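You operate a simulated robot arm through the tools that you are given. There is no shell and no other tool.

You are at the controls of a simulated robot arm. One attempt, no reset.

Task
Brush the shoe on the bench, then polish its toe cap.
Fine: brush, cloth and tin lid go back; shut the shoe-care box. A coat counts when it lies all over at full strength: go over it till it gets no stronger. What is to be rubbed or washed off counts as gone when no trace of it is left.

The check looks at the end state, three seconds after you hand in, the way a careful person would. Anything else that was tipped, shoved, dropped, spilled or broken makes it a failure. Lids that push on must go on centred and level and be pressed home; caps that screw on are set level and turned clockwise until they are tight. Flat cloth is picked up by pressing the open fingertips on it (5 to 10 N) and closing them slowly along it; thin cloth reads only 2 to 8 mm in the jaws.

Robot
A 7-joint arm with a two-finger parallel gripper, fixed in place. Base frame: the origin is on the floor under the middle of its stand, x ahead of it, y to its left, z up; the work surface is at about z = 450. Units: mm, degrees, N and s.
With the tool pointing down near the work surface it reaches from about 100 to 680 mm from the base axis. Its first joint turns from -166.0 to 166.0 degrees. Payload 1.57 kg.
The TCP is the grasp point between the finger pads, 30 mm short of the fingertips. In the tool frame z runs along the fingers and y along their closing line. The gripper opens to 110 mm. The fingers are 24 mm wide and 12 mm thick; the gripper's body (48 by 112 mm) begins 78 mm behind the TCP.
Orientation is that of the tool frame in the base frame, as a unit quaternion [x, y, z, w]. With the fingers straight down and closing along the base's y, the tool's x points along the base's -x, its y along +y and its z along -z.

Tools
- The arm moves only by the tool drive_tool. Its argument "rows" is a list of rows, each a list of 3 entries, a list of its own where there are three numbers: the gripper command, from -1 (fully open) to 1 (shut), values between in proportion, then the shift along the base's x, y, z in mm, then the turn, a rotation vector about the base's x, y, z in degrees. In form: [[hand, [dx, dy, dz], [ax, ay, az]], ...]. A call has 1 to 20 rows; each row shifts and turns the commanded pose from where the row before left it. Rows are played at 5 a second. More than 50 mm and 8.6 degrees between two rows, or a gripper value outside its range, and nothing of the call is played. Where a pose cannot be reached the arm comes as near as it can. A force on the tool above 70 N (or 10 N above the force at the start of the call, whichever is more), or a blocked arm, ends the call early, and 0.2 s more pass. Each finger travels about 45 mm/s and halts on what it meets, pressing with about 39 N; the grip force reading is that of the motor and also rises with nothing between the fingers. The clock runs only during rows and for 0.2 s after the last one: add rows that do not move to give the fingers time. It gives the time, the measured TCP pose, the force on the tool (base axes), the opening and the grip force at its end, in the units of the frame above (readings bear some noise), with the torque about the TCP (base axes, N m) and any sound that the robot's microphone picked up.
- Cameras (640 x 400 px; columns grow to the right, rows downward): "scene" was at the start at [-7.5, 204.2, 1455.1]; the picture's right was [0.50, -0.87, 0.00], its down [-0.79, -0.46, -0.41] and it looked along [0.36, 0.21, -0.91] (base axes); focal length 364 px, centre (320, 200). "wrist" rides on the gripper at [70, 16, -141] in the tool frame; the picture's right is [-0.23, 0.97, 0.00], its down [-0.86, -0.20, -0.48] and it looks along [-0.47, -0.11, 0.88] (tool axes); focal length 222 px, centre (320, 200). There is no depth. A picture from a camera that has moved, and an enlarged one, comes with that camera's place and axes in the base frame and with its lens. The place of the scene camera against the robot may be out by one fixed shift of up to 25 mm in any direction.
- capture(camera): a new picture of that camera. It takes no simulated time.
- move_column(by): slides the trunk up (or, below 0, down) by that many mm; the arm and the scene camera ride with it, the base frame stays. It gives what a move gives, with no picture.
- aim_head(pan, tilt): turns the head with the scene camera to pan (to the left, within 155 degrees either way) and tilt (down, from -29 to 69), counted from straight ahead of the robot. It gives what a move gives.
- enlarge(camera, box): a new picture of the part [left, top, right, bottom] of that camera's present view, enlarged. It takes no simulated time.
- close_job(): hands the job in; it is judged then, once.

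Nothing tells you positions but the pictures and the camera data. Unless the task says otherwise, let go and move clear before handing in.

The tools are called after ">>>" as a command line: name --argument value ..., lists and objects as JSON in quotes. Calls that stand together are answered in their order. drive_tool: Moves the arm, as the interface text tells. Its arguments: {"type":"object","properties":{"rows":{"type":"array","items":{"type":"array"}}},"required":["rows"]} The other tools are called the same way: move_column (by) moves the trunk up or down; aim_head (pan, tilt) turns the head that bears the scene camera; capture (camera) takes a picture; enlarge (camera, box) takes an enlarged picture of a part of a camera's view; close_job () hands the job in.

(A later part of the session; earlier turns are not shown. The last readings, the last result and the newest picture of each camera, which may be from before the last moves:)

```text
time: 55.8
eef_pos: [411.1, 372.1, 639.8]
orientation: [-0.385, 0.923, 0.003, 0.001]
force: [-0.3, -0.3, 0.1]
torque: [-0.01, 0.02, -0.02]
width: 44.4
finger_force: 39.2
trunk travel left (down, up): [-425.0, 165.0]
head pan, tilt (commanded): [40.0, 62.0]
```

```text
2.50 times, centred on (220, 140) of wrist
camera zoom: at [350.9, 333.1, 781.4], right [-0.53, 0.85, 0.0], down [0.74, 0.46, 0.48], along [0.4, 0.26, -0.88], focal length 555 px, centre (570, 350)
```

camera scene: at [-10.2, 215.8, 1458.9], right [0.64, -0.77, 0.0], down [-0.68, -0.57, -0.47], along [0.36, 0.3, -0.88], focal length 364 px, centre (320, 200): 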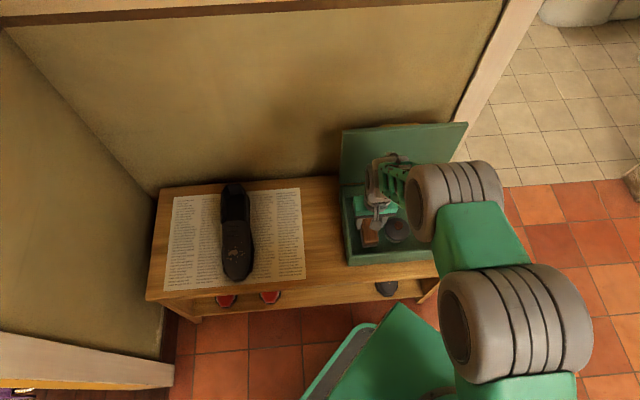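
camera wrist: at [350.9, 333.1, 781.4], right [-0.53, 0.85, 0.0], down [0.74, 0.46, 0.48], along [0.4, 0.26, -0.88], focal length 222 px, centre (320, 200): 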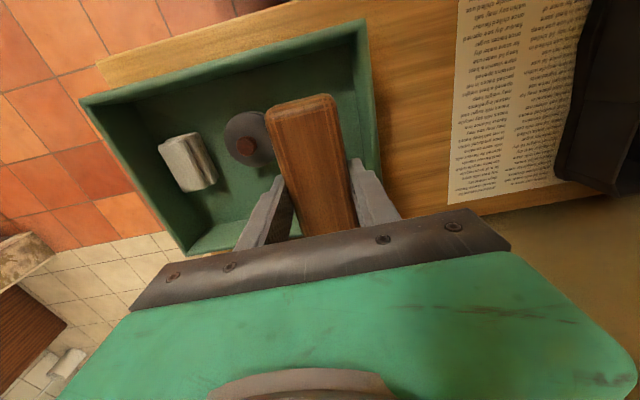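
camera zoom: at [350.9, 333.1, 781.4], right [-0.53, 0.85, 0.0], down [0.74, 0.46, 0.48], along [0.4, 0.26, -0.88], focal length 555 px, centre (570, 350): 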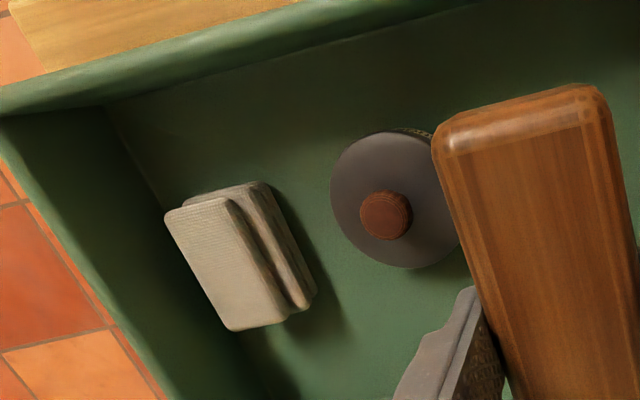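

The brush is out and held firmly. I'll carry it over to the shoe's toe, staying high, and look at the toe from above.

>>> drive_tool --rows '[[0.8, [0, 0, 40], [0, 0, 0]], [0.8, [-25, 20, 30], [0, 0, 0]], [0.8, [-31, 25, 20], [0, 0, 0]], [0.8, [-31, 25, 20], [0, 0, 0]], [0.8, [-31, 25, 0], [0, 0, 0]], [0.8, [-31, 25, 0], [0, 0, 0]], [0.8, [-31, 25, 0], [0, 0, 0]], [0.8, [-31, 25, 0], [0, 0, 0]], [0.8, [-31, 25, 0], [0, 0, 0]], [0.8, [-31, 25, 0], [0, 0, 0]], [0.8, [-31, 25, 0], [0, 0, 0]], [0.8, [0, 0, 0], [0, 0, 0]], [0.8, [0, 0, 0], [0, 0, 0]]]'

>>> capture --camera "wrist"

>>> capture --camera "scene"

```text
time: 58.6
eef_pos: [108.1, 616.2, 752.0]
orientation: [-0.386, 0.923, 0.002, 0.002]
force: [-0.2, 0.3, -1.4]
torque: [0.0, 0.03, -0.01]
width: 44.4
finger_force: 38.5
trunk travel left (down, up): [-425.0, 165.0]
head pan, tilt (commanded): [40.0, 62.0]
```

```text
taken
camera wrist: at [46.5, 577.9, 891.7], right [-0.53, 0.85, 0.0], down [0.74, 0.46, 0.48], along [0.4, 0.26, -0.88], focal length 222 px, centre (320, 200)
```

wrist: 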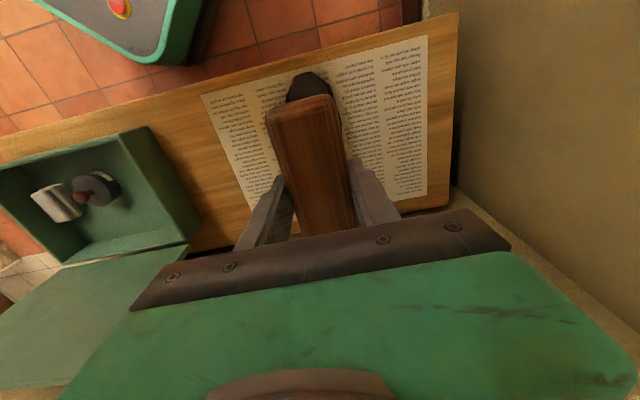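

```text
taken
camera scene: at [-10.2, 215.9, 1458.9], right [0.64, -0.77, 0.0], down [-0.68, -0.57, -0.47], along [0.36, 0.3, -0.88], focal length 364 px, centre (320, 200)
```

scene: 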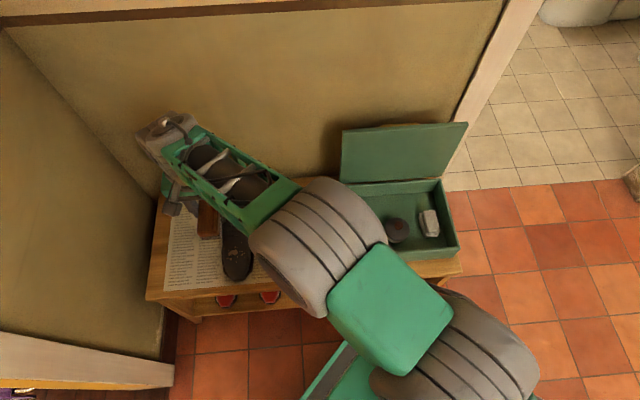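

The shoe axis runs along the bench depth; toe tip ≈ (49, 560), mud patch centre ≈ (100, 597) at z ≈ 515. I'll tilt the brush ~18° to match the toe slope and approach from above.

>>> drive_tool --rows '[[0.8, [-5, -9, -35], [4.25, -4.25, 0]], [0.8, [-6, -10, -35], [4.25, -4.25, 0]], [0.8, [-6, -10, -35], [4.25, -4.25, 0]], [0.8, [0, 0, -30], [0, 0, 0]], [0.8, [0, 0, 0], [0, 0, 0]], [0.8, [0, 0, 0], [0, 0, 0]]]'

>>> capture --camera "wrist"

>>> enlarge --camera "scene" --box '[140, 160, 320, 310]'

```text
time: 60.0
eef_pos: [91.7, 585.6, 615.9]
orientation: [-0.381, 0.911, 0.062, 0.146]
force: [-0.5, 0.2, -0.6]
torque: [0.02, 0.02, 0.0]
width: 44.0
finger_force: 38.4
trunk travel left (down, up): [-425.0, 165.0]
head pan, tilt (commanded): [40.0, 62.0]
```

```text
taken
camera wrist: at [1.9, 519.3, 728.6], right [-0.54, 0.84, 0.07], down [0.61, 0.33, 0.72], along [0.58, 0.43, -0.69], focal length 222 px, centre (320, 200)
```

wrist: 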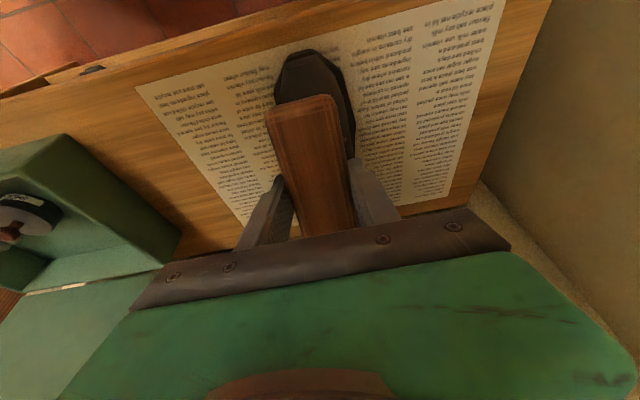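

```text
2.67 times, centred on (230, 235) of scene
camera zoom: at [-10.2, 215.9, 1458.9], right [0.64, -0.77, 0.0], down [-0.68, -0.57, -0.47], along [0.36, 0.3, -0.88], focal length 971 px, centre (560, 107)
```

zoom: 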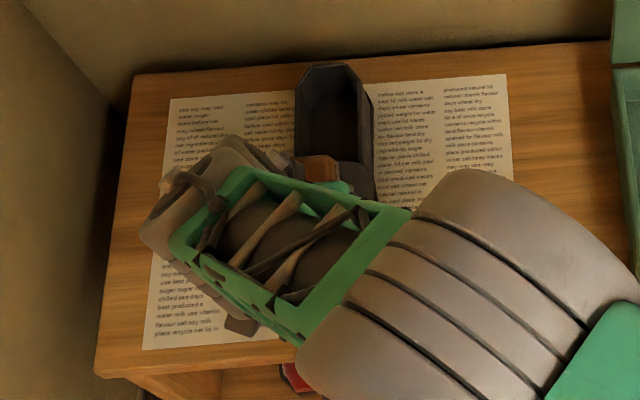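

Alignment with the shoe axis looks right. I'll lower gently until the bristles touch.

>>> drive_tool --rows '[[0.8, [0, 0, -15], [0, 0, 0]], [0.8, [0, 0, -15], [0, 0, 0]], [0.8, [0, 0, -8], [0, 0, 0]], [0.8, [0, 0, -4], [0, 0, 0]], [0.8, [0, 0, -4], [0, 0, 0]], [0.8, [0, 0, 0], [0, 0, 0]]]'

```text
time: 61.4
eef_pos: [89.6, 587.4, 570.6]
orientation: [-0.38, 0.911, 0.061, 0.145]
force: [-0.7, -0.8, -1.0]
torque: [0.02, 0.01, 0.02]
width: 44.4
finger_force: 38.8
trunk travel left (down, up): [-425.0, 165.0]
head pan, tilt (commanded): [40.0, 62.0]
```

>>> drive_tool --rows '[[0.8, [0, 0, -3], [0, 0, 0]], [0.8, [0, 0, -3], [0, 0, 0]], [0.8, [0, 0, -3], [0, 0, 0]], [0.8, [0, 0, 0], [0, 0, 0]]]'

>>> capture --camera "wrist"

```text
time: 62.4
eef_pos: [90.7, 587.4, 559.7]
orientation: [-0.38, 0.911, 0.062, 0.146]
force: [-0.1, -0.8, -0.2]
torque: [-0.05, 0.02, 0.02]
width: 44.5
finger_force: 38.9
trunk travel left (down, up): [-425.0, 165.0]
head pan, tilt (commanded): [40.0, 62.0]
```

```text
taken
camera wrist: at [1.1, 519.3, 671.9], right [-0.54, 0.84, 0.07], down [0.61, 0.33, 0.72], along [0.58, 0.43, -0.69], focal length 222 px, centre (320, 200)
```

wrist: 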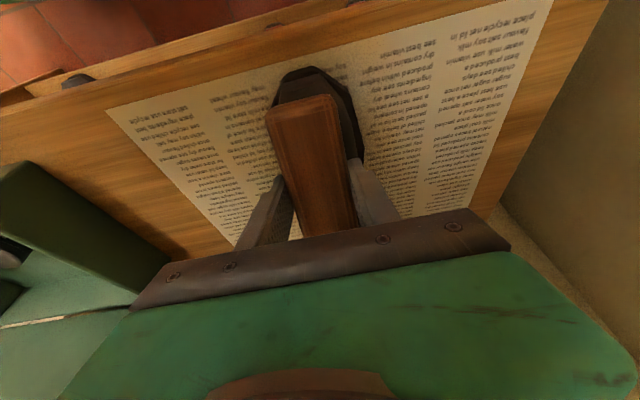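

No contact yet; continuing down in small steps.

>>> drive_tool --rows '[[0.8, [0, 0, -3], [0, 0, 0]], [0.8, [0, 0, -3], [0, 0, 0]], [0.8, [0, 0, -2], [0, 0, 0]], [0.8, [0, 0, 0], [0, 0, 0]]]'

```text
time: 63.4
eef_pos: [89.1, 586.1, 552.0]
orientation: [-0.38, 0.911, 0.062, 0.147]
force: [-0.1, -0.7, -0.4]
torque: [0.01, -0.02, 0.01]
width: 44.4
finger_force: 38.5
trunk travel left (down, up): [-425.0, 165.0]
head pan, tilt (commanded): [40.0, 62.0]
```

>>> drive_tool --rows '[[0.8, [0, 0, -3], [0, 0, 0]], [0.8, [0, 0, -3], [0, 0, 0]], [0.8, [0, 0, 0], [0, 0, 0]]]'

>>> enlarge --camera "wrist" --box '[230, 40, 420, 220]'

```text
time: 64.2
eef_pos: [89.7, 586.0, 549.4]
orientation: [-0.379, 0.911, 0.064, 0.146]
force: [2.4, -3.9, 22.3]
torque: [-0.97, 0.58, 0.24]
width: 44.7
finger_force: 39.1
trunk travel left (down, up): [-425.0, 165.0]
head pan, tilt (commanded): [40.0, 62.0]
```

```text
2.22 times, centred on (325, 130) of wrist
camera zoom: at [1.1, 519.9, 660.0], right [-0.54, 0.84, 0.08], down [0.61, 0.33, 0.72], along [0.58, 0.44, -0.69], focal length 494 px, centre (309, 356)
```

zoom: 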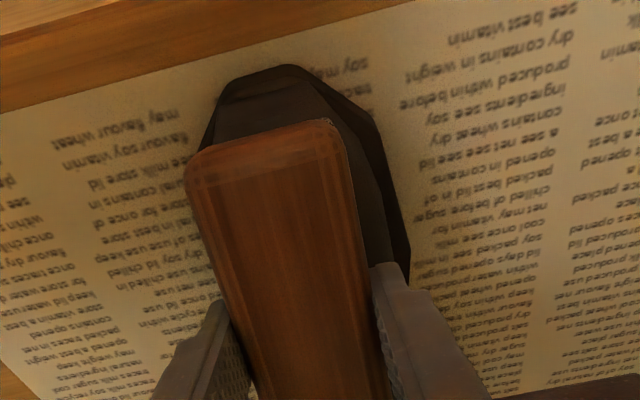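

Contact is at the brush's front end, so the tilt is too steep. I'll lift slightly, reduce the tilt to ~10° and touch down again.

>>> drive_tool --rows '[[0.8, [0, 0, 6], [0, 0, 0]], [0.8, [6, 6, 0], [-4.95, 4.95, 0]], [0.8, [0, 0, -3], [0, 0, 0]], [0.8, [0, 0, -3], [0, 0, 0]], [0.8, [0, 0, 0], [0, 0, 0]]]'

```text
time: 65.4
eef_pos: [95.8, 590.9, 547.3]
orientation: [-0.383, 0.918, 0.04, 0.09]
force: [-14.5, -10.1, 19.7]
torque: [0.81, -0.56, 0.25]
width: 44.3
finger_force: 39.2
trunk travel left (down, up): [-425.0, 165.0]
head pan, tilt (commanded): [40.0, 62.0]
```

Now the brush's rear end hits the rising instep, so the toe box is flatter than thought. I'll lift, move ~26 mm toward the toe so only the toe box is under the brush, and touch again.

>>> drive_tool --rows '[[0.8, [0, 0, 8], [0, 0, 0]], [0.8, [-9, -9, 4], [0, 0, 0]], [0.8, [-9, -9, 0], [0, 0, 0]], [0.8, [0, 0, -4], [0, 0, 0]], [0.8, [0, 0, -3], [0, 0, 0]], [0.8, [0, 0, 0], [0, 0, 0]]]'

```text
time: 66.8
eef_pos: [77.3, 574.5, 550.5]
orientation: [-0.384, 0.918, 0.038, 0.09]
force: [0.4, 0.3, -1.2]
torque: [0.02, 0.01, 0.02]
width: 44.3
finger_force: 38.8
trunk travel left (down, up): [-425.0, 165.0]
head pan, tilt (commanded): [40.0, 62.0]
```

>>> drive_tool --rows '[[0.8, [0, 0, -2], [0, 0, 0]], [0.8, [0, 0, -2], [0, 0, 0]], [0.8, [0, 0, -2], [0, 0, 0]], [0.8, [0, 0, 0], [0, 0, 0]]]'

```text
time: 67.8
eef_pos: [80.1, 574.2, 545.2]
orientation: [-0.383, 0.918, 0.039, 0.09]
force: [-0.1, 0.6, -1.2]
torque: [0.03, -0.02, -0.01]
width: 44.4
finger_force: 39.5
trunk travel left (down, up): [-425.0, 165.0]
head pan, tilt (commanded): [40.0, 62.0]
```

>>> drive_tool --rows '[[0.8, [0, 0, -2], [0, 0, 0]], [0.8, [0, 0, -2], [0, 0, 0]], [0.8, [0, 0, 0], [0, 0, 0]]]'

```text
time: 68.6
eef_pos: [78.0, 574.6, 541.2]
orientation: [-0.383, 0.918, 0.038, 0.09]
force: [-0.5, -2.2, 1.8]
torque: [0.12, -0.14, -0.1]
width: 44.3
finger_force: 39.4
trunk travel left (down, up): [-425.0, 165.0]
head pan, tilt (commanded): [40.0, 62.0]
```

>>> drive_tool --rows '[[0.8, [0, 0, -2], [0, 0, 0]], [0.8, [0, 0, 0], [0, 0, 0]]]'

>>> enlarge --camera "wrist" --box '[230, 40, 420, 220]'

```text
time: 69.2
eef_pos: [77.9, 573.8, 541.9]
orientation: [-0.383, 0.918, 0.04, 0.091]
force: [-1.7, -7.6, 17.2]
torque: [0.69, -0.79, -0.3]
width: 44.7
finger_force: 39.3
trunk travel left (down, up): [-425.0, 165.0]
head pan, tilt (commanded): [40.0, 62.0]
```

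```text
2.22 times, centred on (325, 130) of wrist
camera zoom: at [-1.4, 517.6, 664.8], right [-0.54, 0.84, 0.05], down [0.67, 0.39, 0.64], along [0.52, 0.37, -0.77], focal length 494 px, centre (309, 356)
```

zoom: 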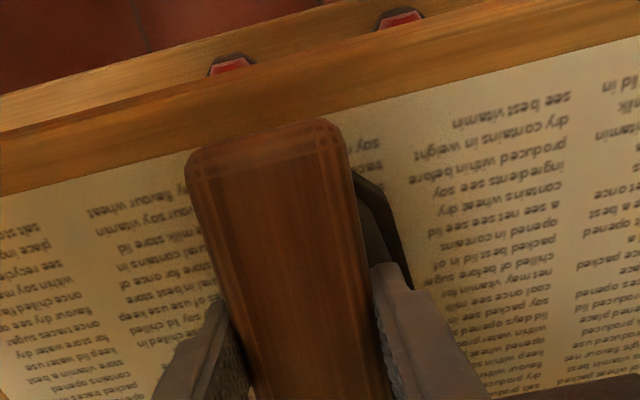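

Contact force is good along the toe box; its slope is about 11–12°. I'll align the brush to it and make strokes along the shoe axis, checking force.

>>> drive_tool --rows '[[0.8, [0, 0, 0], [0.85, -0.85, 0]], [0.8, [-7, -7, -2], [0, 0, 0]], [0.8, [-7, -7, -2], [0, 0, 0]], [0.8, [7, 7, 2], [0, 0, 0]], [0.8, [7, 7, 2], [0, 0, 0]], [0.8, [-7, -7, -2], [0, 0, 0]], [0.8, [-7, -7, -2], [0, 0, 0]], [0.8, [7, 7, 2], [0, 0, 0]], [0.8, [7, 7, 2], [0, 0, 0]], [0.8, [0, 0, 0], [0, 0, 0]]]'

```text
time: 71.4
eef_pos: [77.6, 575.3, 540.1]
orientation: [-0.383, 0.917, 0.043, 0.099]
force: [-6.1, -4.0, 7.0]
torque: [-0.37, 0.44, -0.04]
width: 44.3
finger_force: 38.8
trunk travel left (down, up): [-425.0, 165.0]
head pan, tilt (commanded): [40.0, 62.0]
```

Contact ~10 N. Now side-to-side strokes across the crown.

>>> drive_tool --rows '[[0.8, [0, 0, -1], [0, 0, 0]], [0.8, [6, -6, -0.5], [0, 0, 0]], [0.8, [6, -6, -1], [0, 0, 0]], [0.8, [-6, 6, 1], [0, 0, 0]], [0.8, [-6, 6, 0.5], [0, 0, 0]], [0.8, [-6, 6, -0.5], [0, 0, 0]], [0.8, [-6, 6, -1], [0, 0, 0]], [0.8, [6, -6, 1], [0, 0, 0]], [0.8, [6, -6, 0.5], [0, 0, 0]], [0.8, [6, -6, -0.5], [0, 0, 0]], [0.8, [6, -6, -1], [0, 0, 0]], [0.8, [-6, 6, 1], [0, 0, 0]], [0.8, [-6, 6, 0.5], [0, 0, 0]], [0.8, [-6, 6, -0.5], [0, 0, 0]], [0.8, [-6, 6, -1], [0, 0, 0]], [0.8, [6, -6, 1], [0, 0, 0]], [0.8, [6, -6, 0.5], [0, 0, 0]], [0.8, [0, 0, 0], [0, 0, 0]]]'

```text
time: 75.2
eef_pos: [79.7, 573.3, 538.6]
orientation: [-0.382, 0.918, 0.043, 0.099]
force: [-1.4, 1.0, 0.3]
torque: [0.03, 0.05, -0.09]
width: 44.2
finger_force: 38.5
trunk travel left (down, up): [-425.0, 165.0]
head pan, tilt (commanded): [40.0, 62.0]
```

Contact has faded slightly. I'll lift, move aside and look at the shoe.

>>> drive_tool --rows '[[0.8, [0, 0, 20], [0, 0, 0]], [0.8, [0, 0, 40], [0, 0, 0]], [0.8, [20, -20, 30], [0, 0, 0]], [0.8, [30, -30, 10], [0, 0, 0]], [0.8, [30, -30, 0], [0, 0, 0]], [0.8, [30, -30, 0], [0, 0, 0]], [0.8, [0, 0, 0], [0, 0, 0]]]'

>>> capture --camera "wrist"

>>> enlarge --camera "scene" --box '[140, 160, 320, 310]'

```text
time: 76.8
eef_pos: [189.0, 463.4, 640.6]
orientation: [-0.383, 0.918, 0.043, 0.098]
force: [-1.0, -0.1, -0.7]
torque: [0.0, 0.02, -0.01]
width: 44.4
finger_force: 38.6
trunk travel left (down, up): [-425.0, 165.0]
head pan, tilt (commanded): [40.0, 62.0]
```

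```text
taken
camera wrist: at [108.3, 404.3, 761.6], right [-0.54, 0.84, 0.05], down [0.66, 0.38, 0.65], along [0.53, 0.38, -0.76], focal length 222 px, centre (320, 200)
```

wrist: 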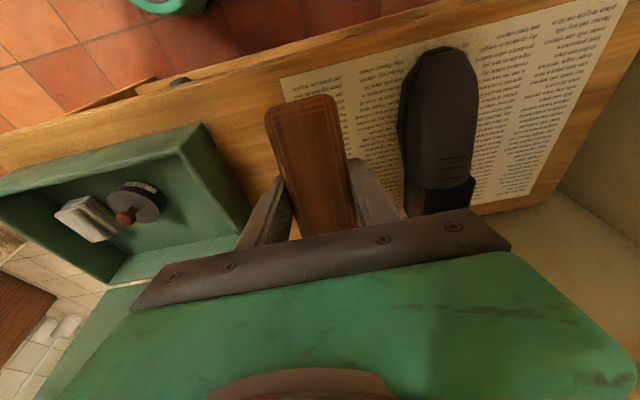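

```text
2.67 times, centred on (230, 235) of scene
camera zoom: at [-10.1, 215.4, 1458.9], right [0.64, -0.77, 0.0], down [-0.68, -0.57, -0.47], along [0.36, 0.3, -0.88], focal length 971 px, centre (560, 107)
```

zoom: 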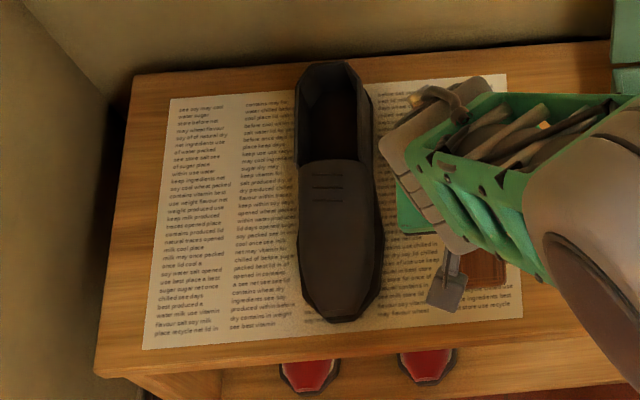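

The mud looks gone. I'll enlarge both views to check for leftover traces.

>>> enlarge --camera "wrist" --box '[390, 30, 500, 200]'

>>> enlarge --camera "scene" --box '[210, 170, 260, 290]'

```text
2.35 times, centred on (445, 115) of wrist
camera zoom: at [108.3, 404.3, 761.6], right [-0.54, 0.84, 0.05], down [0.66, 0.38, 0.65], along [0.53, 0.38, -0.76], focal length 523 px, centre (26, 400)
```

zoom: 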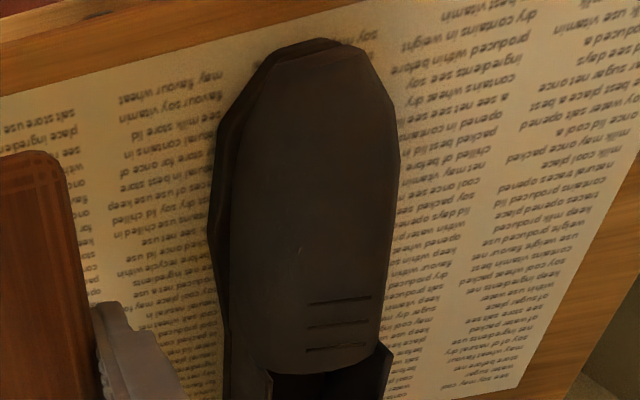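

```text
3.33 times, centred on (235, 230) of scene
camera zoom: at [-10.1, 215.4, 1458.9], right [0.64, -0.77, 0.0], down [-0.68, -0.57, -0.47], along [0.36, 0.3, -0.88], focal length 1214 px, centre (603, 100)
```

zoom: 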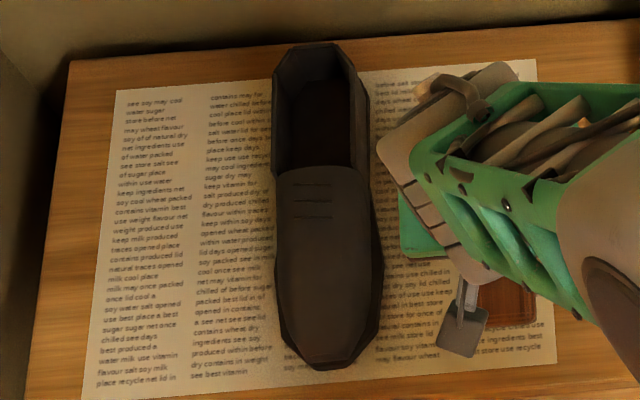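

There may be a faint mark near the middle of the vamp; I'll zoom further.

>>> enlarge --camera "wrist" --box '[400, 90, 480, 150]'

>>> enlarge --camera "wrist" --box '[395, 40, 485, 100]'

>>> enlarge --camera "scene" --box '[215, 215, 260, 285]'

```text
6.67 times, centred on (440, 120) of wrist
camera zoom: at [108.3, 404.3, 761.6], right [-0.54, 0.84, 0.05], down [0.66, 0.38, 0.65], along [0.53, 0.38, -0.76], focal length 1481 px, centre (-480, 733)
```

zoom: 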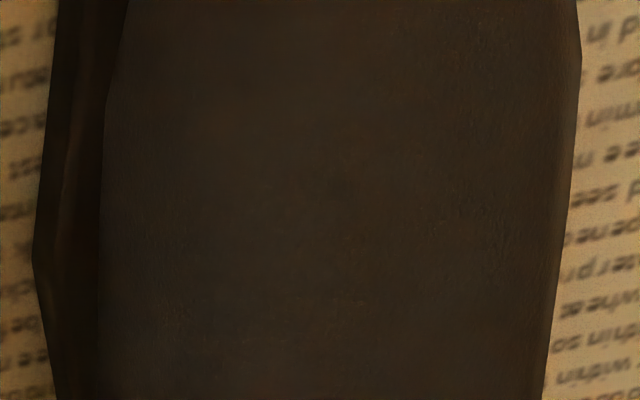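

```text
6.67 times, centred on (440, 70) of wrist
camera zoom: at [108.3, 404.3, 761.6], right [-0.54, 0.84, 0.05], down [0.66, 0.38, 0.65], along [0.53, 0.38, -0.76], focal length 1481 px, centre (-480, 1067)
```

zoom: 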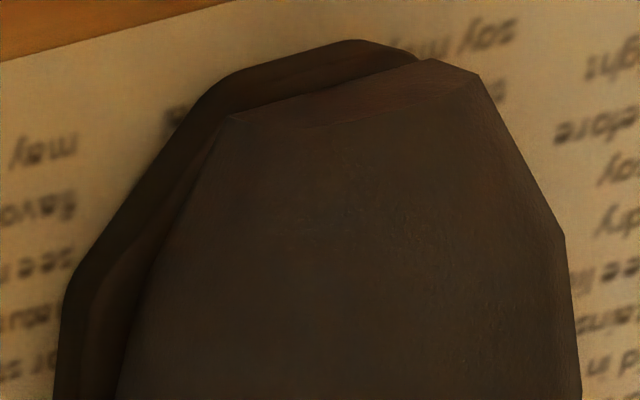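

```text
5.71 times, centred on (238, 250) of scene
camera zoom: at [-10.1, 215.4, 1458.9], right [0.64, -0.77, 0.0], down [-0.68, -0.57, -0.47], along [0.36, 0.3, -0.88], focal length 2081 px, centre (791, -86)
```

zoom: 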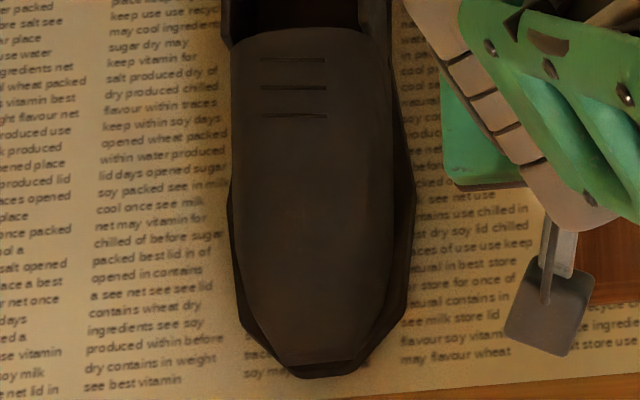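

The toe looks clean, but as insurance I'll make one more thorough pass over the mud area, including the shoulders with a slight roll.

>>> drive_tool --rows '[[0.8, [-30, 30, 0], [0, 0, 0]], [0.8, [-30, 30, 0], [0, 0, 0]], [0.8, [-30, 30, -10], [0, 0, 0]], [0.8, [-20, 20, -30], [0, 0, 0]], [0.8, [0, 0, -35], [0, 0, 0]], [0.8, [0, 0, -20], [0, 0, 0]], [0.8, [0, 0, -5], [0, 0, 0]], [0.8, [0, 0, -2], [0, 0, 0]], [0.8, [0, 0, 0], [0, 0, 0]]]'

```text
time: 78.8
eef_pos: [79.0, 575.5, 537.9]
orientation: [-0.383, 0.917, 0.043, 0.1]
force: [-1.5, -7.2, 14.8]
torque: [-0.56, 0.33, 0.0]
width: 44.4
finger_force: 39.2
trunk travel left (down, up): [-425.0, 165.0]
head pan, tilt (commanded): [40.0, 62.0]
```

>>> drive_tool --rows '[[0.8, [-5, -5, -1.5], [0, 0, 0]], [0.8, [-5, -5, -1.5], [0, 0, 0]], [0.8, [5, 5, 1.5], [0, 0, 0]], [0.8, [5, 5, 1.5], [0, 0, 0]], [0.8, [-5, -5, -1.5], [0, 0, 0]], [0.8, [-5, -5, -1.5], [0, 0, 0]], [0.8, [5, 5, 1.5], [0, 0, 0]], [0.8, [5, 5, 1.5], [0, 0, 0]], [0.8, [5, -5, -0.5], [2.83, 2.83, 0]], [0.8, [5, -5, -1], [2.83, 2.83, 0]], [0.8, [5, -5, -1], [2.83, 2.83, 0]], [0.8, [-5, -5, -1.5], [0, 0, 0]], [0.8, [-5, -5, -1.5], [0, 0, 0]], [0.8, [5, 5, 1.5], [0, 0, 0]], [0.8, [5, 5, 1.5], [0, 0, 0]], [0.8, [0, 0, 0], [0, 0, 0]]]'

```text
time: 82.2
eef_pos: [96.2, 557.8, 532.4]
orientation: [-0.369, 0.917, 0.139, 0.06]
force: [-4.5, -6.2, 10.2]
torque: [-0.49, 0.27, -0.05]
width: 44.2
finger_force: 39.2
trunk travel left (down, up): [-425.0, 165.0]
head pan, tilt (commanded): [40.0, 62.0]
```

Good contact on the right shoulder; stroking there, then over to the left shoulder.

>>> drive_tool --rows '[[0.8, [-5, -5, -1.5], [0, 0, 0]], [0.8, [-5, -5, -1.5], [0, 0, 0]], [0.8, [5, 5, 1.5], [0, 0, 0]], [0.8, [5, 5, 1.5], [0, 0, 0]], [0.8, [-5, 5, 1], [-2.83, -2.83, 0]], [0.8, [-5, 5, 1], [-2.83, -2.83, 0]], [0.8, [-5, 5, 0.5], [-2.83, -2.83, 0]], [0.8, [-5, 5, -0.5], [-2.83, -2.83, 0]], [0.8, [-5, 5, -1], [-2.83, -2.83, 0]], [0.8, [-5, 5, -1], [-2.83, -2.83, 0]], [0.8, [-5, -5, -1.5], [0, 0, 0]], [0.8, [-5, -5, -1.5], [0, 0, 0]], [0.8, [5, 5, 1.5], [0, 0, 0]], [0.8, [5, 5, 1.5], [0, 0, 0]], [0.8, [-5, -5, -1.5], [0, 0, 0]], [0.8, [-5, -5, -1.5], [0, 0, 0]], [0.8, [5, 5, 1.5], [0, 0, 0]], [0.8, [5, 5, 1.5], [0, 0, 0]], [0.8, [0, 0, 0], [0, 0, 0]]]'

```text
time: 86.2
eef_pos: [63.1, 588.9, 533.2]
orientation: [-0.391, 0.908, -0.053, 0.138]
force: [-2.6, -1.4, 0.8]
torque: [0.02, 0.08, 0.07]
width: 44.2
finger_force: 39.5
trunk travel left (down, up): [-425.0, 165.0]
head pan, tilt (commanded): [40.0, 62.0]
```

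>>> drive_tool --rows '[[0.8, [0, 0, -2.5], [0, 0, 0]], [0.8, [-5, -5, -1.5], [0, 0, 0]], [0.8, [-5, -5, -1.5], [0, 0, 0]], [0.8, [5, 5, 1.5], [0, 0, 0]], [0.8, [5, 5, 1.5], [0, 0, 0]], [0.8, [-5, -5, -1.5], [0, 0, 0]], [0.8, [-5, -5, -1.5], [0, 0, 0]], [0.8, [5, 5, 1.5], [0, 0, 0]], [0.8, [5, 5, 1.5], [0, 0, 0]], [0.8, [0, 0, 0], [0, 0, 0]]]'

```text
time: 88.4
eef_pos: [63.5, 589.3, 532.0]
orientation: [-0.391, 0.908, -0.053, 0.139]
force: [-8.8, -2.7, 5.3]
torque: [0.11, 0.14, 0.23]
width: 44.4
finger_force: 39.0
trunk travel left (down, up): [-425.0, 165.0]
head pan, tilt (commanded): [40.0, 62.0]
```

Brushing done. I'll lift, straighten the brush, and carry it back to above its spot in the box.

>>> drive_tool --rows '[[0.8, [0, 0, 25], [0, 0, 0]], [0.8, [0, 0, 35], [2.83, 2.83, 0]], [0.8, [0, 0, 40], [2.83, 2.83, 0]], [0.8, [0, 0, 40], [2.83, 2.83, 0]], [0.8, [0, 0, 30], [-4.32, 4.32, 0]], [0.8, [30, -18, 0], [-4.32, 4.32, 0]], [0.8, [35, -22, 0], [0, 0, 0]], [0.8, [35, -22, 0], [0, 0, 0]], [0.8, [35, -22, 0], [0, 0, 0]], [0.8, [35, -22, 0], [0, 0, 0]], [0.8, [35, -22, 0], [0, 0, 0]], [0.8, [35, -22, 0], [0, 0, 0]], [0.8, [35, -22, 0], [0, 0, 0]], [0.8, [35, -22, 0], [0, 0, 0]], [0.8, [36, -23, 0], [0, 0, 0]], [0.8, [0, 0, 0], [0, 0, 0]], [0.8, [0, 0, 0], [0, 0, 0]]]'

>>> capture --camera "wrist"

>>> capture --camera "scene"

```text
time: 92.0
eef_pos: [410.9, 372.0, 699.7]
orientation: [-0.385, 0.923, 0.002, 0.001]
force: [0.3, 0.2, -0.9]
torque: [-0.01, -0.02, 0.02]
width: 44.3
finger_force: 39.0
trunk travel left (down, up): [-425.0, 165.0]
head pan, tilt (commanded): [40.0, 62.0]
```

```text
taken
camera wrist: at [349.2, 332.7, 840.5], right [-0.53, 0.85, 0.0], down [0.74, 0.47, 0.48], along [0.4, 0.26, -0.88], focal length 222 px, centre (320, 200)
```

wrist: 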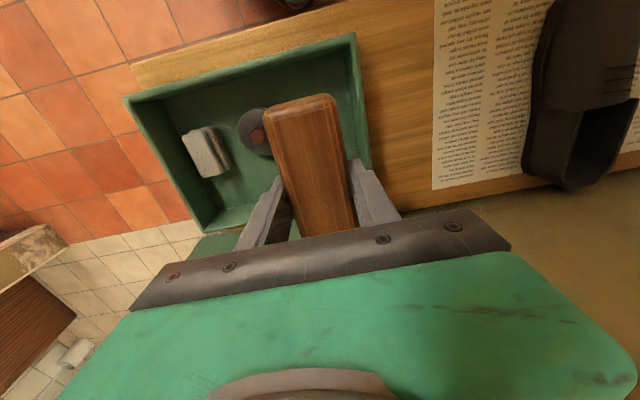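

```text
taken
camera scene: at [-10.2, 215.5, 1458.9], right [0.64, -0.77, 0.0], down [-0.68, -0.57, -0.47], along [0.36, 0.3, -0.88], focal length 364 px, centre (320, 200)
```

scene: 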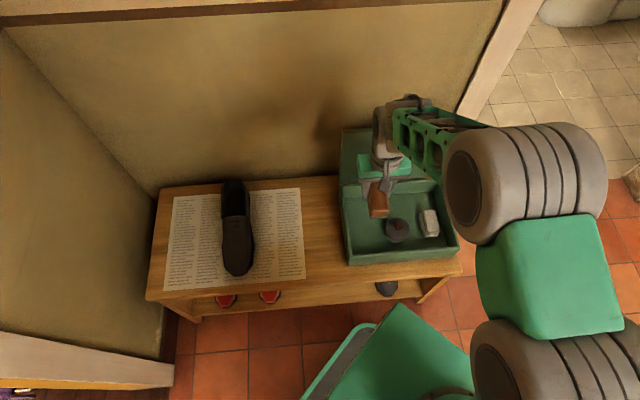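

Shoe is unobstructed; I'll check it once more before putting the brush away.

>>> enlarge --camera "scene" --box '[212, 210, 262, 285]'

>>> enlarge --camera "wrist" --box '[520, 0, 640, 190]'

```text
5.33 times, centred on (237, 248) of scene
camera zoom: at [-10.2, 215.5, 1458.9], right [0.64, -0.77, 0.0], down [-0.68, -0.57, -0.47], along [0.36, 0.3, -0.88], focal length 1942 px, centre (763, -53)
```

zoom: 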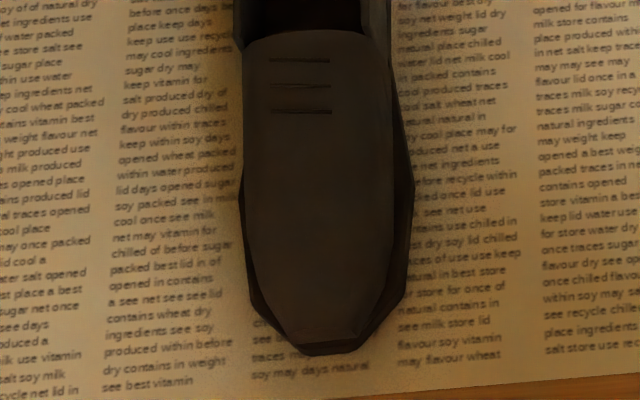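

```text
2.11 times, centred on (580, 95) of wrist
camera zoom: at [349.2, 332.7, 840.5], right [-0.53, 0.85, 0.0], down [0.74, 0.47, 0.48], along [0.4, 0.26, -0.88], focal length 468 px, centre (-227, 421)
```

zoom: 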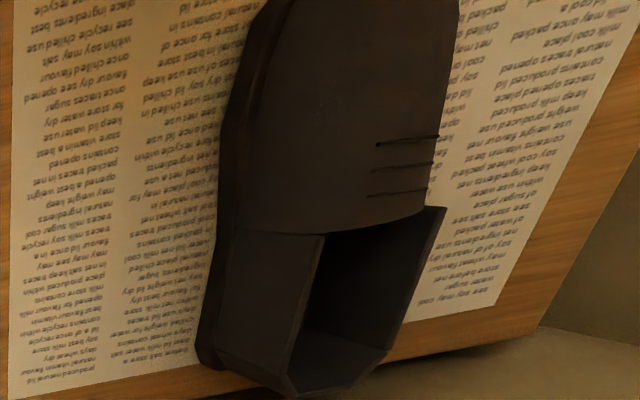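

The shoe is clean (it slid back ~10 mm during brushing; newspaper unmoved). Now I'll lower the brush into the box.

>>> drive_tool --rows '[[0.8, [0, 0, -35], [0, 0, 0]], [0.8, [0, 0, -35], [0, 0, 0]], [0.8, [0, 0, -35], [0, 0, 0]], [0.8, [0, 0, -35], [0, 0, 0]], [0.8, [0, 0, -25], [0, 0, 0]], [0.8, [0, 0, -15], [0, 0, 0]], [0.8, [0, 0, -8], [0, 0, 0]], [0.8, [0, 0, -4], [0, 0, 0]], [0.8, [0, 0, 0], [0, 0, 0]]]'

>>> enlarge --camera "wrist" --box '[200, 60, 420, 220]'

```text
time: 94.0
eef_pos: [409.5, 372.0, 509.2]
orientation: [-0.385, 0.923, 0.003, 0.001]
force: [-0.2, 0.9, -1.9]
torque: [-0.01, -0.02, 0.01]
width: 44.5
finger_force: 39.1
trunk travel left (down, up): [-425.0, 165.0]
head pan, tilt (commanded): [40.0, 62.0]
```

```text
2.50 times, centred on (310, 140) of wrist
camera zoom: at [348.7, 333.4, 650.6], right [-0.53, 0.85, 0.0], down [0.74, 0.46, 0.48], along [0.41, 0.26, -0.88], focal length 555 px, centre (345, 350)
```

zoom: 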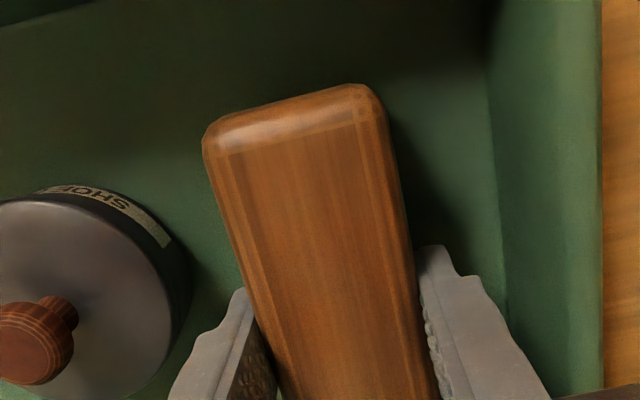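

>>> drive_tool --rows '[[0.8, [0, 0, -2], [0, 0, 0]], [0.8, [0, 0, -2], [0, 0, 0]], [0.8, [0, 0, -2], [0, 0, 0]], [0.8, [0, 0, 0], [0, 0, 0]]]'

```text
time: 95.0
eef_pos: [409.5, 371.9, 503.4]
orientation: [-0.385, 0.923, 0.003, 0.002]
force: [0.5, 0.4, -1.1]
torque: [0.0, -0.02, 0.02]
width: 44.2
finger_force: 38.8
trunk travel left (down, up): [-425.0, 165.0]
head pan, tilt (commanded): [40.0, 62.0]
```

>>> drive_tool --rows '[[0.8, [0, 0, -1.5], [0, 0, 0]], [0.8, [0, 0, -1.5], [0, 0, 0]], [0.8, [0, 0, 0], [0, 0, 0]]]'

```text
time: 95.8
eef_pos: [410.1, 372.1, 501.6]
orientation: [-0.386, 0.923, 0.002, 0.002]
force: [-0.1, 0.7, -1.2]
torque: [0.01, -0.03, -0.01]
width: 44.5
finger_force: 38.8
trunk travel left (down, up): [-425.0, 165.0]
head pan, tilt (commanded): [40.0, 62.0]
```

>>> drive_tool --rows '[[0.8, [0, 0, -1.5], [0, 0, 0]], [0.8, [0, 0, -1.5], [0, 0, 0]], [0.8, [0, 0, 0], [0, 0, 0]]]'

```text
time: 96.6
eef_pos: [410.0, 371.2, 498.3]
orientation: [-0.385, 0.923, 0.002, 0.001]
force: [-1.0, -4.0, 13.5]
torque: [-0.89, 0.54, 0.06]
width: 44.6
finger_force: 39.1
trunk travel left (down, up): [-425.0, 165.0]
head pan, tilt (commanded): [40.0, 62.0]
```

Bristles are on the floor. Releasing gently and withdrawing up.

>>> drive_tool --rows '[[0.18, [0, 0, 0.5], [0, 0, 0]], [0.12, [0, 0, 0], [0, 0, 0]], [0.05, [0, 0, 0], [0, 0, 0]], [0.0, [0, 0, 0], [0, 0, 0]], [0.0, [0, 0, 0], [0, 0, 0]], [0.0, [0, 0, 10], [0, 0, 0]], [0.0, [0, 0, 25], [0, 0, 0]], [0.0, [0, 0, 40], [0, 0, 0]], [0.0, [0, 0, 45], [0, 0, 0]], [0.0, [0, 0, 40], [0, 0, 0]], [0.0, [0, 0, 0], [0, 0, 0]]]'

>>> capture --camera "wrist"

>>> enlarge --camera "scene" --box '[335, 170, 475, 270]'

```text
time: 99.0
eef_pos: [408.6, 371.2, 657.9]
orientation: [-0.385, 0.923, 0.003, 0.0]
force: [-0.3, -0.8, 0.3]
torque: [0.02, 0.0, 0.0]
width: 55.3
finger_force: 0.1
trunk travel left (down, up): [-425.0, 165.0]
head pan, tilt (commanded): [40.0, 62.0]
```

```text
taken
camera wrist: at [347.4, 333.9, 798.4], right [-0.53, 0.85, 0.0], down [0.74, 0.47, 0.48], along [0.4, 0.26, -0.88], focal length 222 px, centre (320, 200)
```

wrist: 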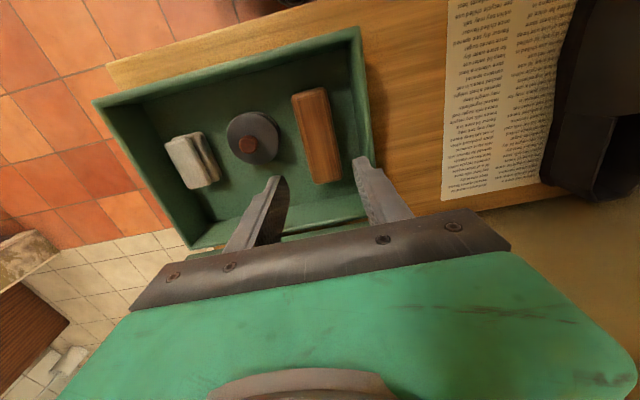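

```text
4.00 times, centred on (405, 220) of scene
camera zoom: at [-10.4, 215.2, 1458.9], right [0.64, -0.77, 0.0], down [-0.68, -0.57, -0.47], along [0.36, 0.3, -0.88], focal length 1457 px, centre (-20, 120)
```

zoom: 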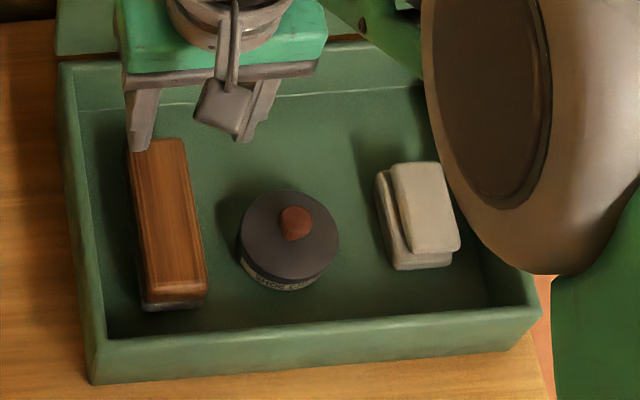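

The brush is back, lying flat. Next is the tin: knob ≈ (457, 295), knob top ≈ z 514. I'll move above it and look closely.

>>> drive_tool --rows '[[0.0, [16, -25, -8], [0, 0, 0]], [0.0, [16, -25, -15], [0, 0, 0]], [0.0, [17, -26, -15], [0, 0, 0]], [0.0, [0, 0, -10], [0, 0, 0]], [0.0, [0, 0, 0], [0, 0, 0]]]'

>>> enlarge --camera "wrist" --box '[240, 60, 400, 220]'

>>> enlarge --camera "scene" --box '[335, 170, 475, 270]'

```text
time: 100.2
eef_pos: [460.7, 294.7, 609.2]
orientation: [-0.385, 0.923, 0.002, 0.001]
force: [0.2, 0.4, -0.2]
torque: [-0.04, -0.01, 0.0]
width: 55.1
finger_force: 0.1
trunk travel left (down, up): [-425.0, 165.0]
head pan, tilt (commanded): [40.0, 62.0]
```

```text
2.50 times, centred on (320, 140) of wrist
camera zoom: at [397.7, 256.6, 749.3], right [-0.53, 0.85, 0.0], down [0.74, 0.46, 0.48], along [0.41, 0.26, -0.88], focal length 555 px, centre (320, 350)
```

zoom: 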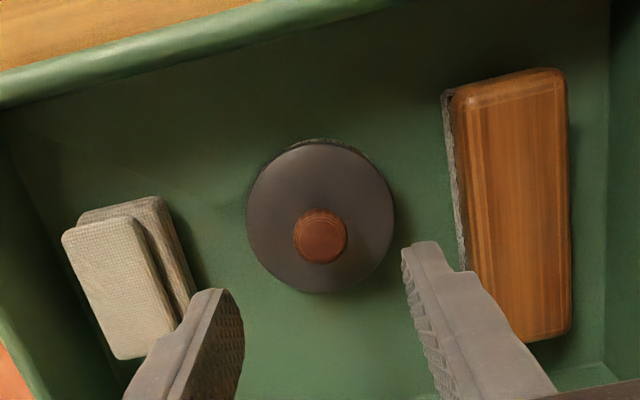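

```text
4.00 times, centred on (405, 220) of scene
camera zoom: at [-10.2, 215.4, 1458.9], right [0.64, -0.77, 0.0], down [-0.68, -0.57, -0.47], along [0.36, 0.3, -0.88], focal length 1457 px, centre (-20, 120)
```

zoom: 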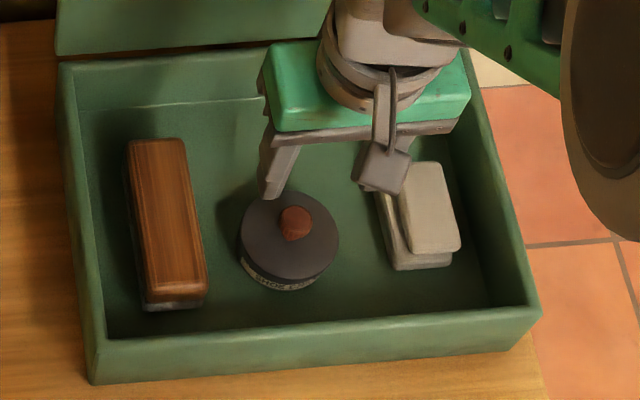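

Knob ≈ (459, 295.5, 514), lid top ≈ z 480. I'll descend with the fingers around the knob and close.

>>> drive_tool --rows '[[0.1, [0, 0, -35], [0, 0, 0]], [0.1, [0, 0, -30], [0, 0, 0]], [0.1, [0, 0, -15], [0, 0, 0]], [0.1, [0, 0, -6], [0, 0, 0]], [0.1, [0, 0, 0], [0, 0, 0]], [0.3, [0, 0, 0], [0, 0, 0]], [0.4, [0, 0, 0], [0, 0, 0]], [0.4, [0, 0, 0], [0, 0, 0]]]'

>>> enlarge --camera "wrist" --box '[240, 60, 400, 220]'

>>> enlarge --camera "scene" --box '[335, 170, 475, 270]'

```text
time: 102.0
eef_pos: [457.8, 295.2, 525.4]
orientation: [-0.386, 0.923, 0.002, 0.001]
force: [-0.5, 0.4, -0.1]
torque: [0.02, -0.03, -0.01]
width: 32.9
finger_force: 0.1
trunk travel left (down, up): [-425.0, 165.0]
head pan, tilt (commanded): [40.0, 62.0]
```

```text
2.50 times, centred on (320, 140) of wrist
camera zoom: at [397.3, 258.4, 665.0], right [-0.53, 0.85, 0.0], down [0.74, 0.46, 0.48], along [0.41, 0.26, -0.88], focal length 555 px, centre (320, 350)
```

zoom: 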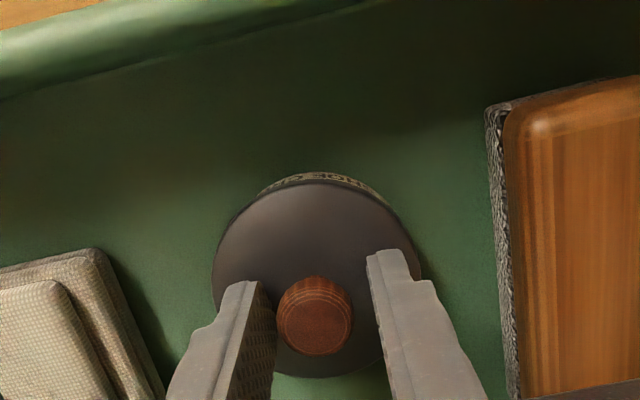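

```text
4.00 times, centred on (405, 220) of scene
camera zoom: at [-10.2, 215.3, 1458.9], right [0.64, -0.77, 0.0], down [-0.68, -0.57, -0.47], along [0.36, 0.3, -0.88], focal length 1457 px, centre (-20, 120)
```

zoom: 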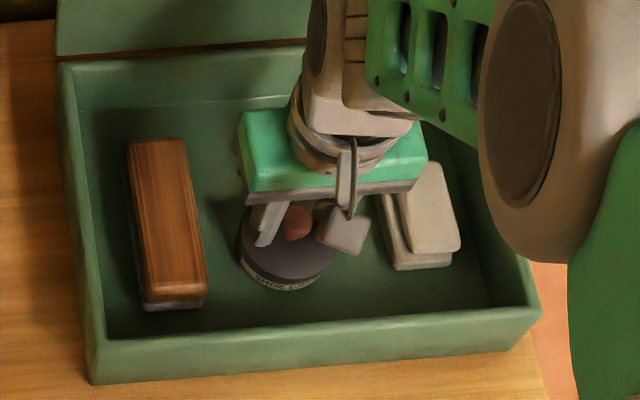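

Fingers straddle the knob; closing on it and lifting gently.

>>> drive_tool --rows '[[0.5, [-0.5, 0.5, -1], [0, 0, 0]], [0.6, [0, 0, 0], [0, 0, 0]], [0.9, [0, 0, 0], [0, 0, 0]], [0.9, [0, 0, 0], [0, 0, 0]], [0.9, [0, 0, 2], [0, 0, 0]], [0.9, [0, 0, 2], [0, 0, 0]], [0.9, [0, 0, 0], [0, 0, 0]]]'

>>> enlarge --camera "wrist" --box '[240, 60, 400, 220]'

>>> enlarge --camera "scene" --box '[335, 170, 475, 270]'

```text
time: 103.6
eef_pos: [458.3, 296.4, 527.1]
orientation: [-0.384, 0.923, 0.002, 0.001]
force: [0.2, 0.0, -0.1]
torque: [0.01, 0.01, 0.02]
width: 22.0
finger_force: 34.8
trunk travel left (down, up): [-425.0, 165.0]
head pan, tilt (commanded): [40.0, 62.0]
heard: snap
```

```text
2.50 times, centred on (320, 140) of wrist
camera zoom: at [396.8, 258.1, 667.4], right [-0.53, 0.85, 0.0], down [0.74, 0.46, 0.48], along [0.4, 0.26, -0.88], focal length 555 px, centre (320, 350)
```

zoom: 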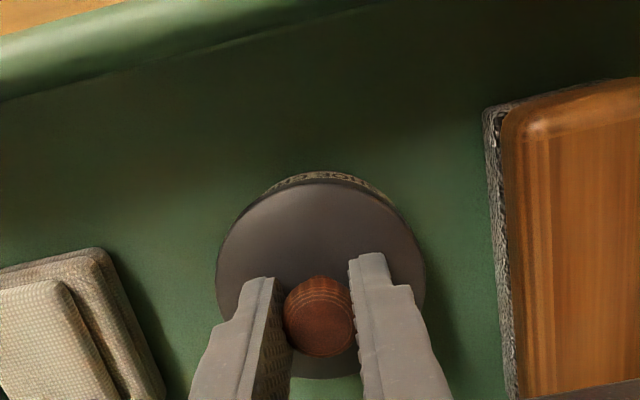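

```text
4.00 times, centred on (405, 220) of scene
camera zoom: at [-10.2, 215.3, 1458.9], right [0.64, -0.77, 0.0], down [-0.68, -0.57, -0.47], along [0.36, 0.3, -0.88], focal length 1457 px, centre (-20, 120)
```

zoom: 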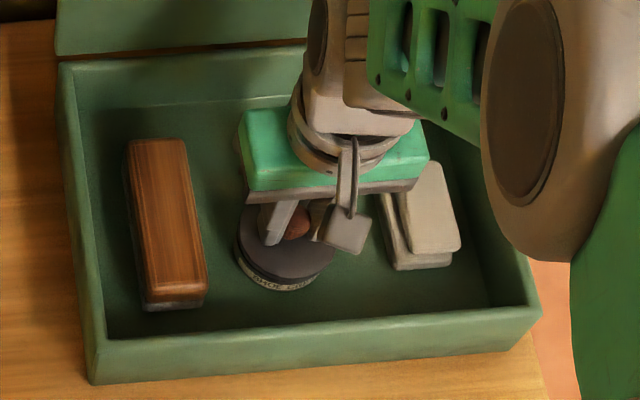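

A snap: the lid popped off. I'll lift it clear and check that the tin stayed behind.

>>> drive_tool --rows '[[0.9, [0, 0, 4], [0, 0, 0]], [0.9, [0, 0, 8], [0, 0, 0]], [0.9, [0, 0, 15], [0, 0, 0]], [0.9, [0, 0, 25], [0, 0, 0]], [0.9, [0, 0, 30], [0, 0, 0]], [0.9, [0, 0, 30], [0, 0, 0]], [0.9, [0, 0, 0], [0, 0, 0]]]'

>>> capture --camera "wrist"

>>> enlarge --camera "scene" --box '[335, 170, 475, 270]'

```text
time: 105.2
eef_pos: [457.5, 296.8, 636.8]
orientation: [-0.385, 0.923, 0.003, 0.0]
force: [0.3, 0.5, -0.7]
torque: [0.0, -0.01, 0.04]
width: 21.8
finger_force: 35.0
trunk travel left (down, up): [-425.0, 165.0]
head pan, tilt (commanded): [40.0, 62.0]
```

```text
taken
camera wrist: at [396.3, 257.7, 777.9], right [-0.53, 0.85, 0.0], down [0.74, 0.46, 0.48], along [0.4, 0.26, -0.88], focal length 222 px, centre (320, 200)
```

wrist: 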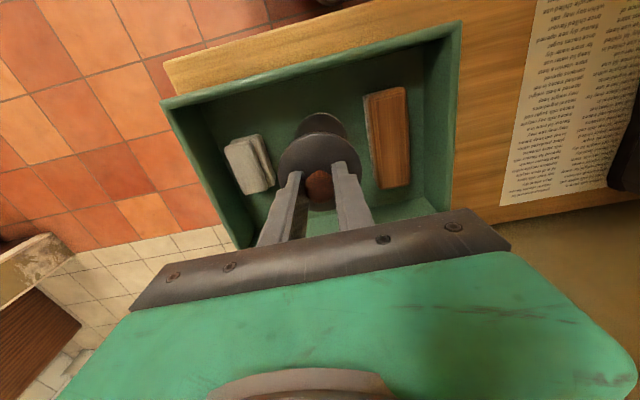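

```text
4.00 times, centred on (405, 220) of scene
camera zoom: at [-10.3, 215.2, 1458.9], right [0.64, -0.77, 0.0], down [-0.68, -0.57, -0.47], along [0.36, 0.3, -0.88], focal length 1457 px, centre (-20, 120)
```

zoom: 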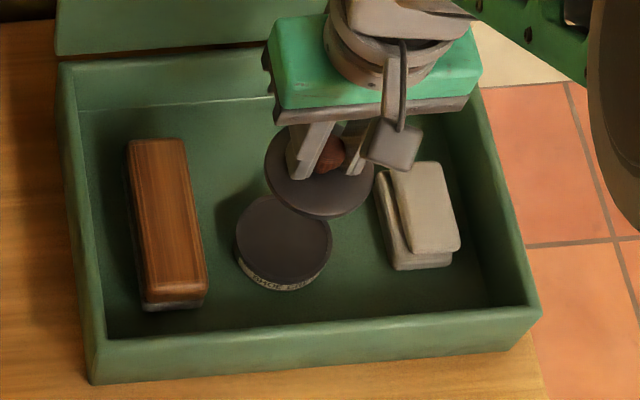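

The lid is off and level in the grip, tin in place. I'll set the lid on the bare wood between box and newspaper at about (305, 444).

>>> drive_tool --rows '[[0.9, [-30.4, 29.4, 0], [0, 0, 0]], [0.9, [-30.4, 29.4, 0], [0, 0, 0]], [0.9, [-30.4, 29.4, 0], [0, 0, 0]], [0.9, [-30.4, 29.4, 0], [0, 0, 0]], [0.9, [-30.4, 29.4, 0], [0, 0, 0]], [0.9, [0, 0, -30], [0, 0, 0]], [0.9, [0, 0, -30], [0, 0, 0]], [0.9, [0, 0, -25], [0, 0, 0]], [0.9, [0, 0, 0], [0, 0, 0]]]'

>>> capture --camera "wrist"

>>> capture --camera "scene"

```text
time: 107.2
eef_pos: [306.0, 441.5, 552.9]
orientation: [-0.385, 0.923, 0.002, 0.002]
force: [-0.5, -0.2, -0.3]
torque: [0.0, -0.01, 0.03]
width: 21.7
finger_force: 34.9
trunk travel left (down, up): [-425.0, 165.0]
head pan, tilt (commanded): [40.0, 62.0]
```

```text
taken
camera wrist: at [244.7, 403.7, 693.4], right [-0.53, 0.85, 0.0], down [0.74, 0.46, 0.48], along [0.41, 0.26, -0.88], focal length 222 px, centre (320, 200)
```

wrist: 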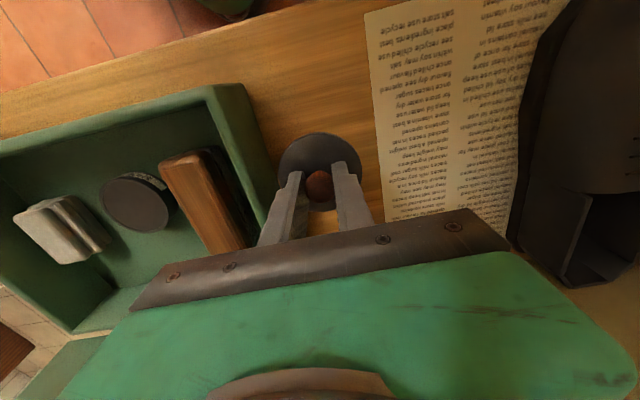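

```text
taken
camera scene: at [-10.1, 215.6, 1458.9], right [0.64, -0.77, 0.0], down [-0.68, -0.57, -0.47], along [0.36, 0.3, -0.88], focal length 364 px, centre (320, 200)
```

scene: 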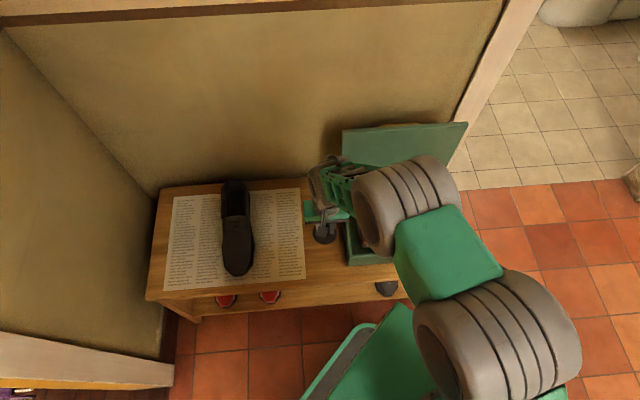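

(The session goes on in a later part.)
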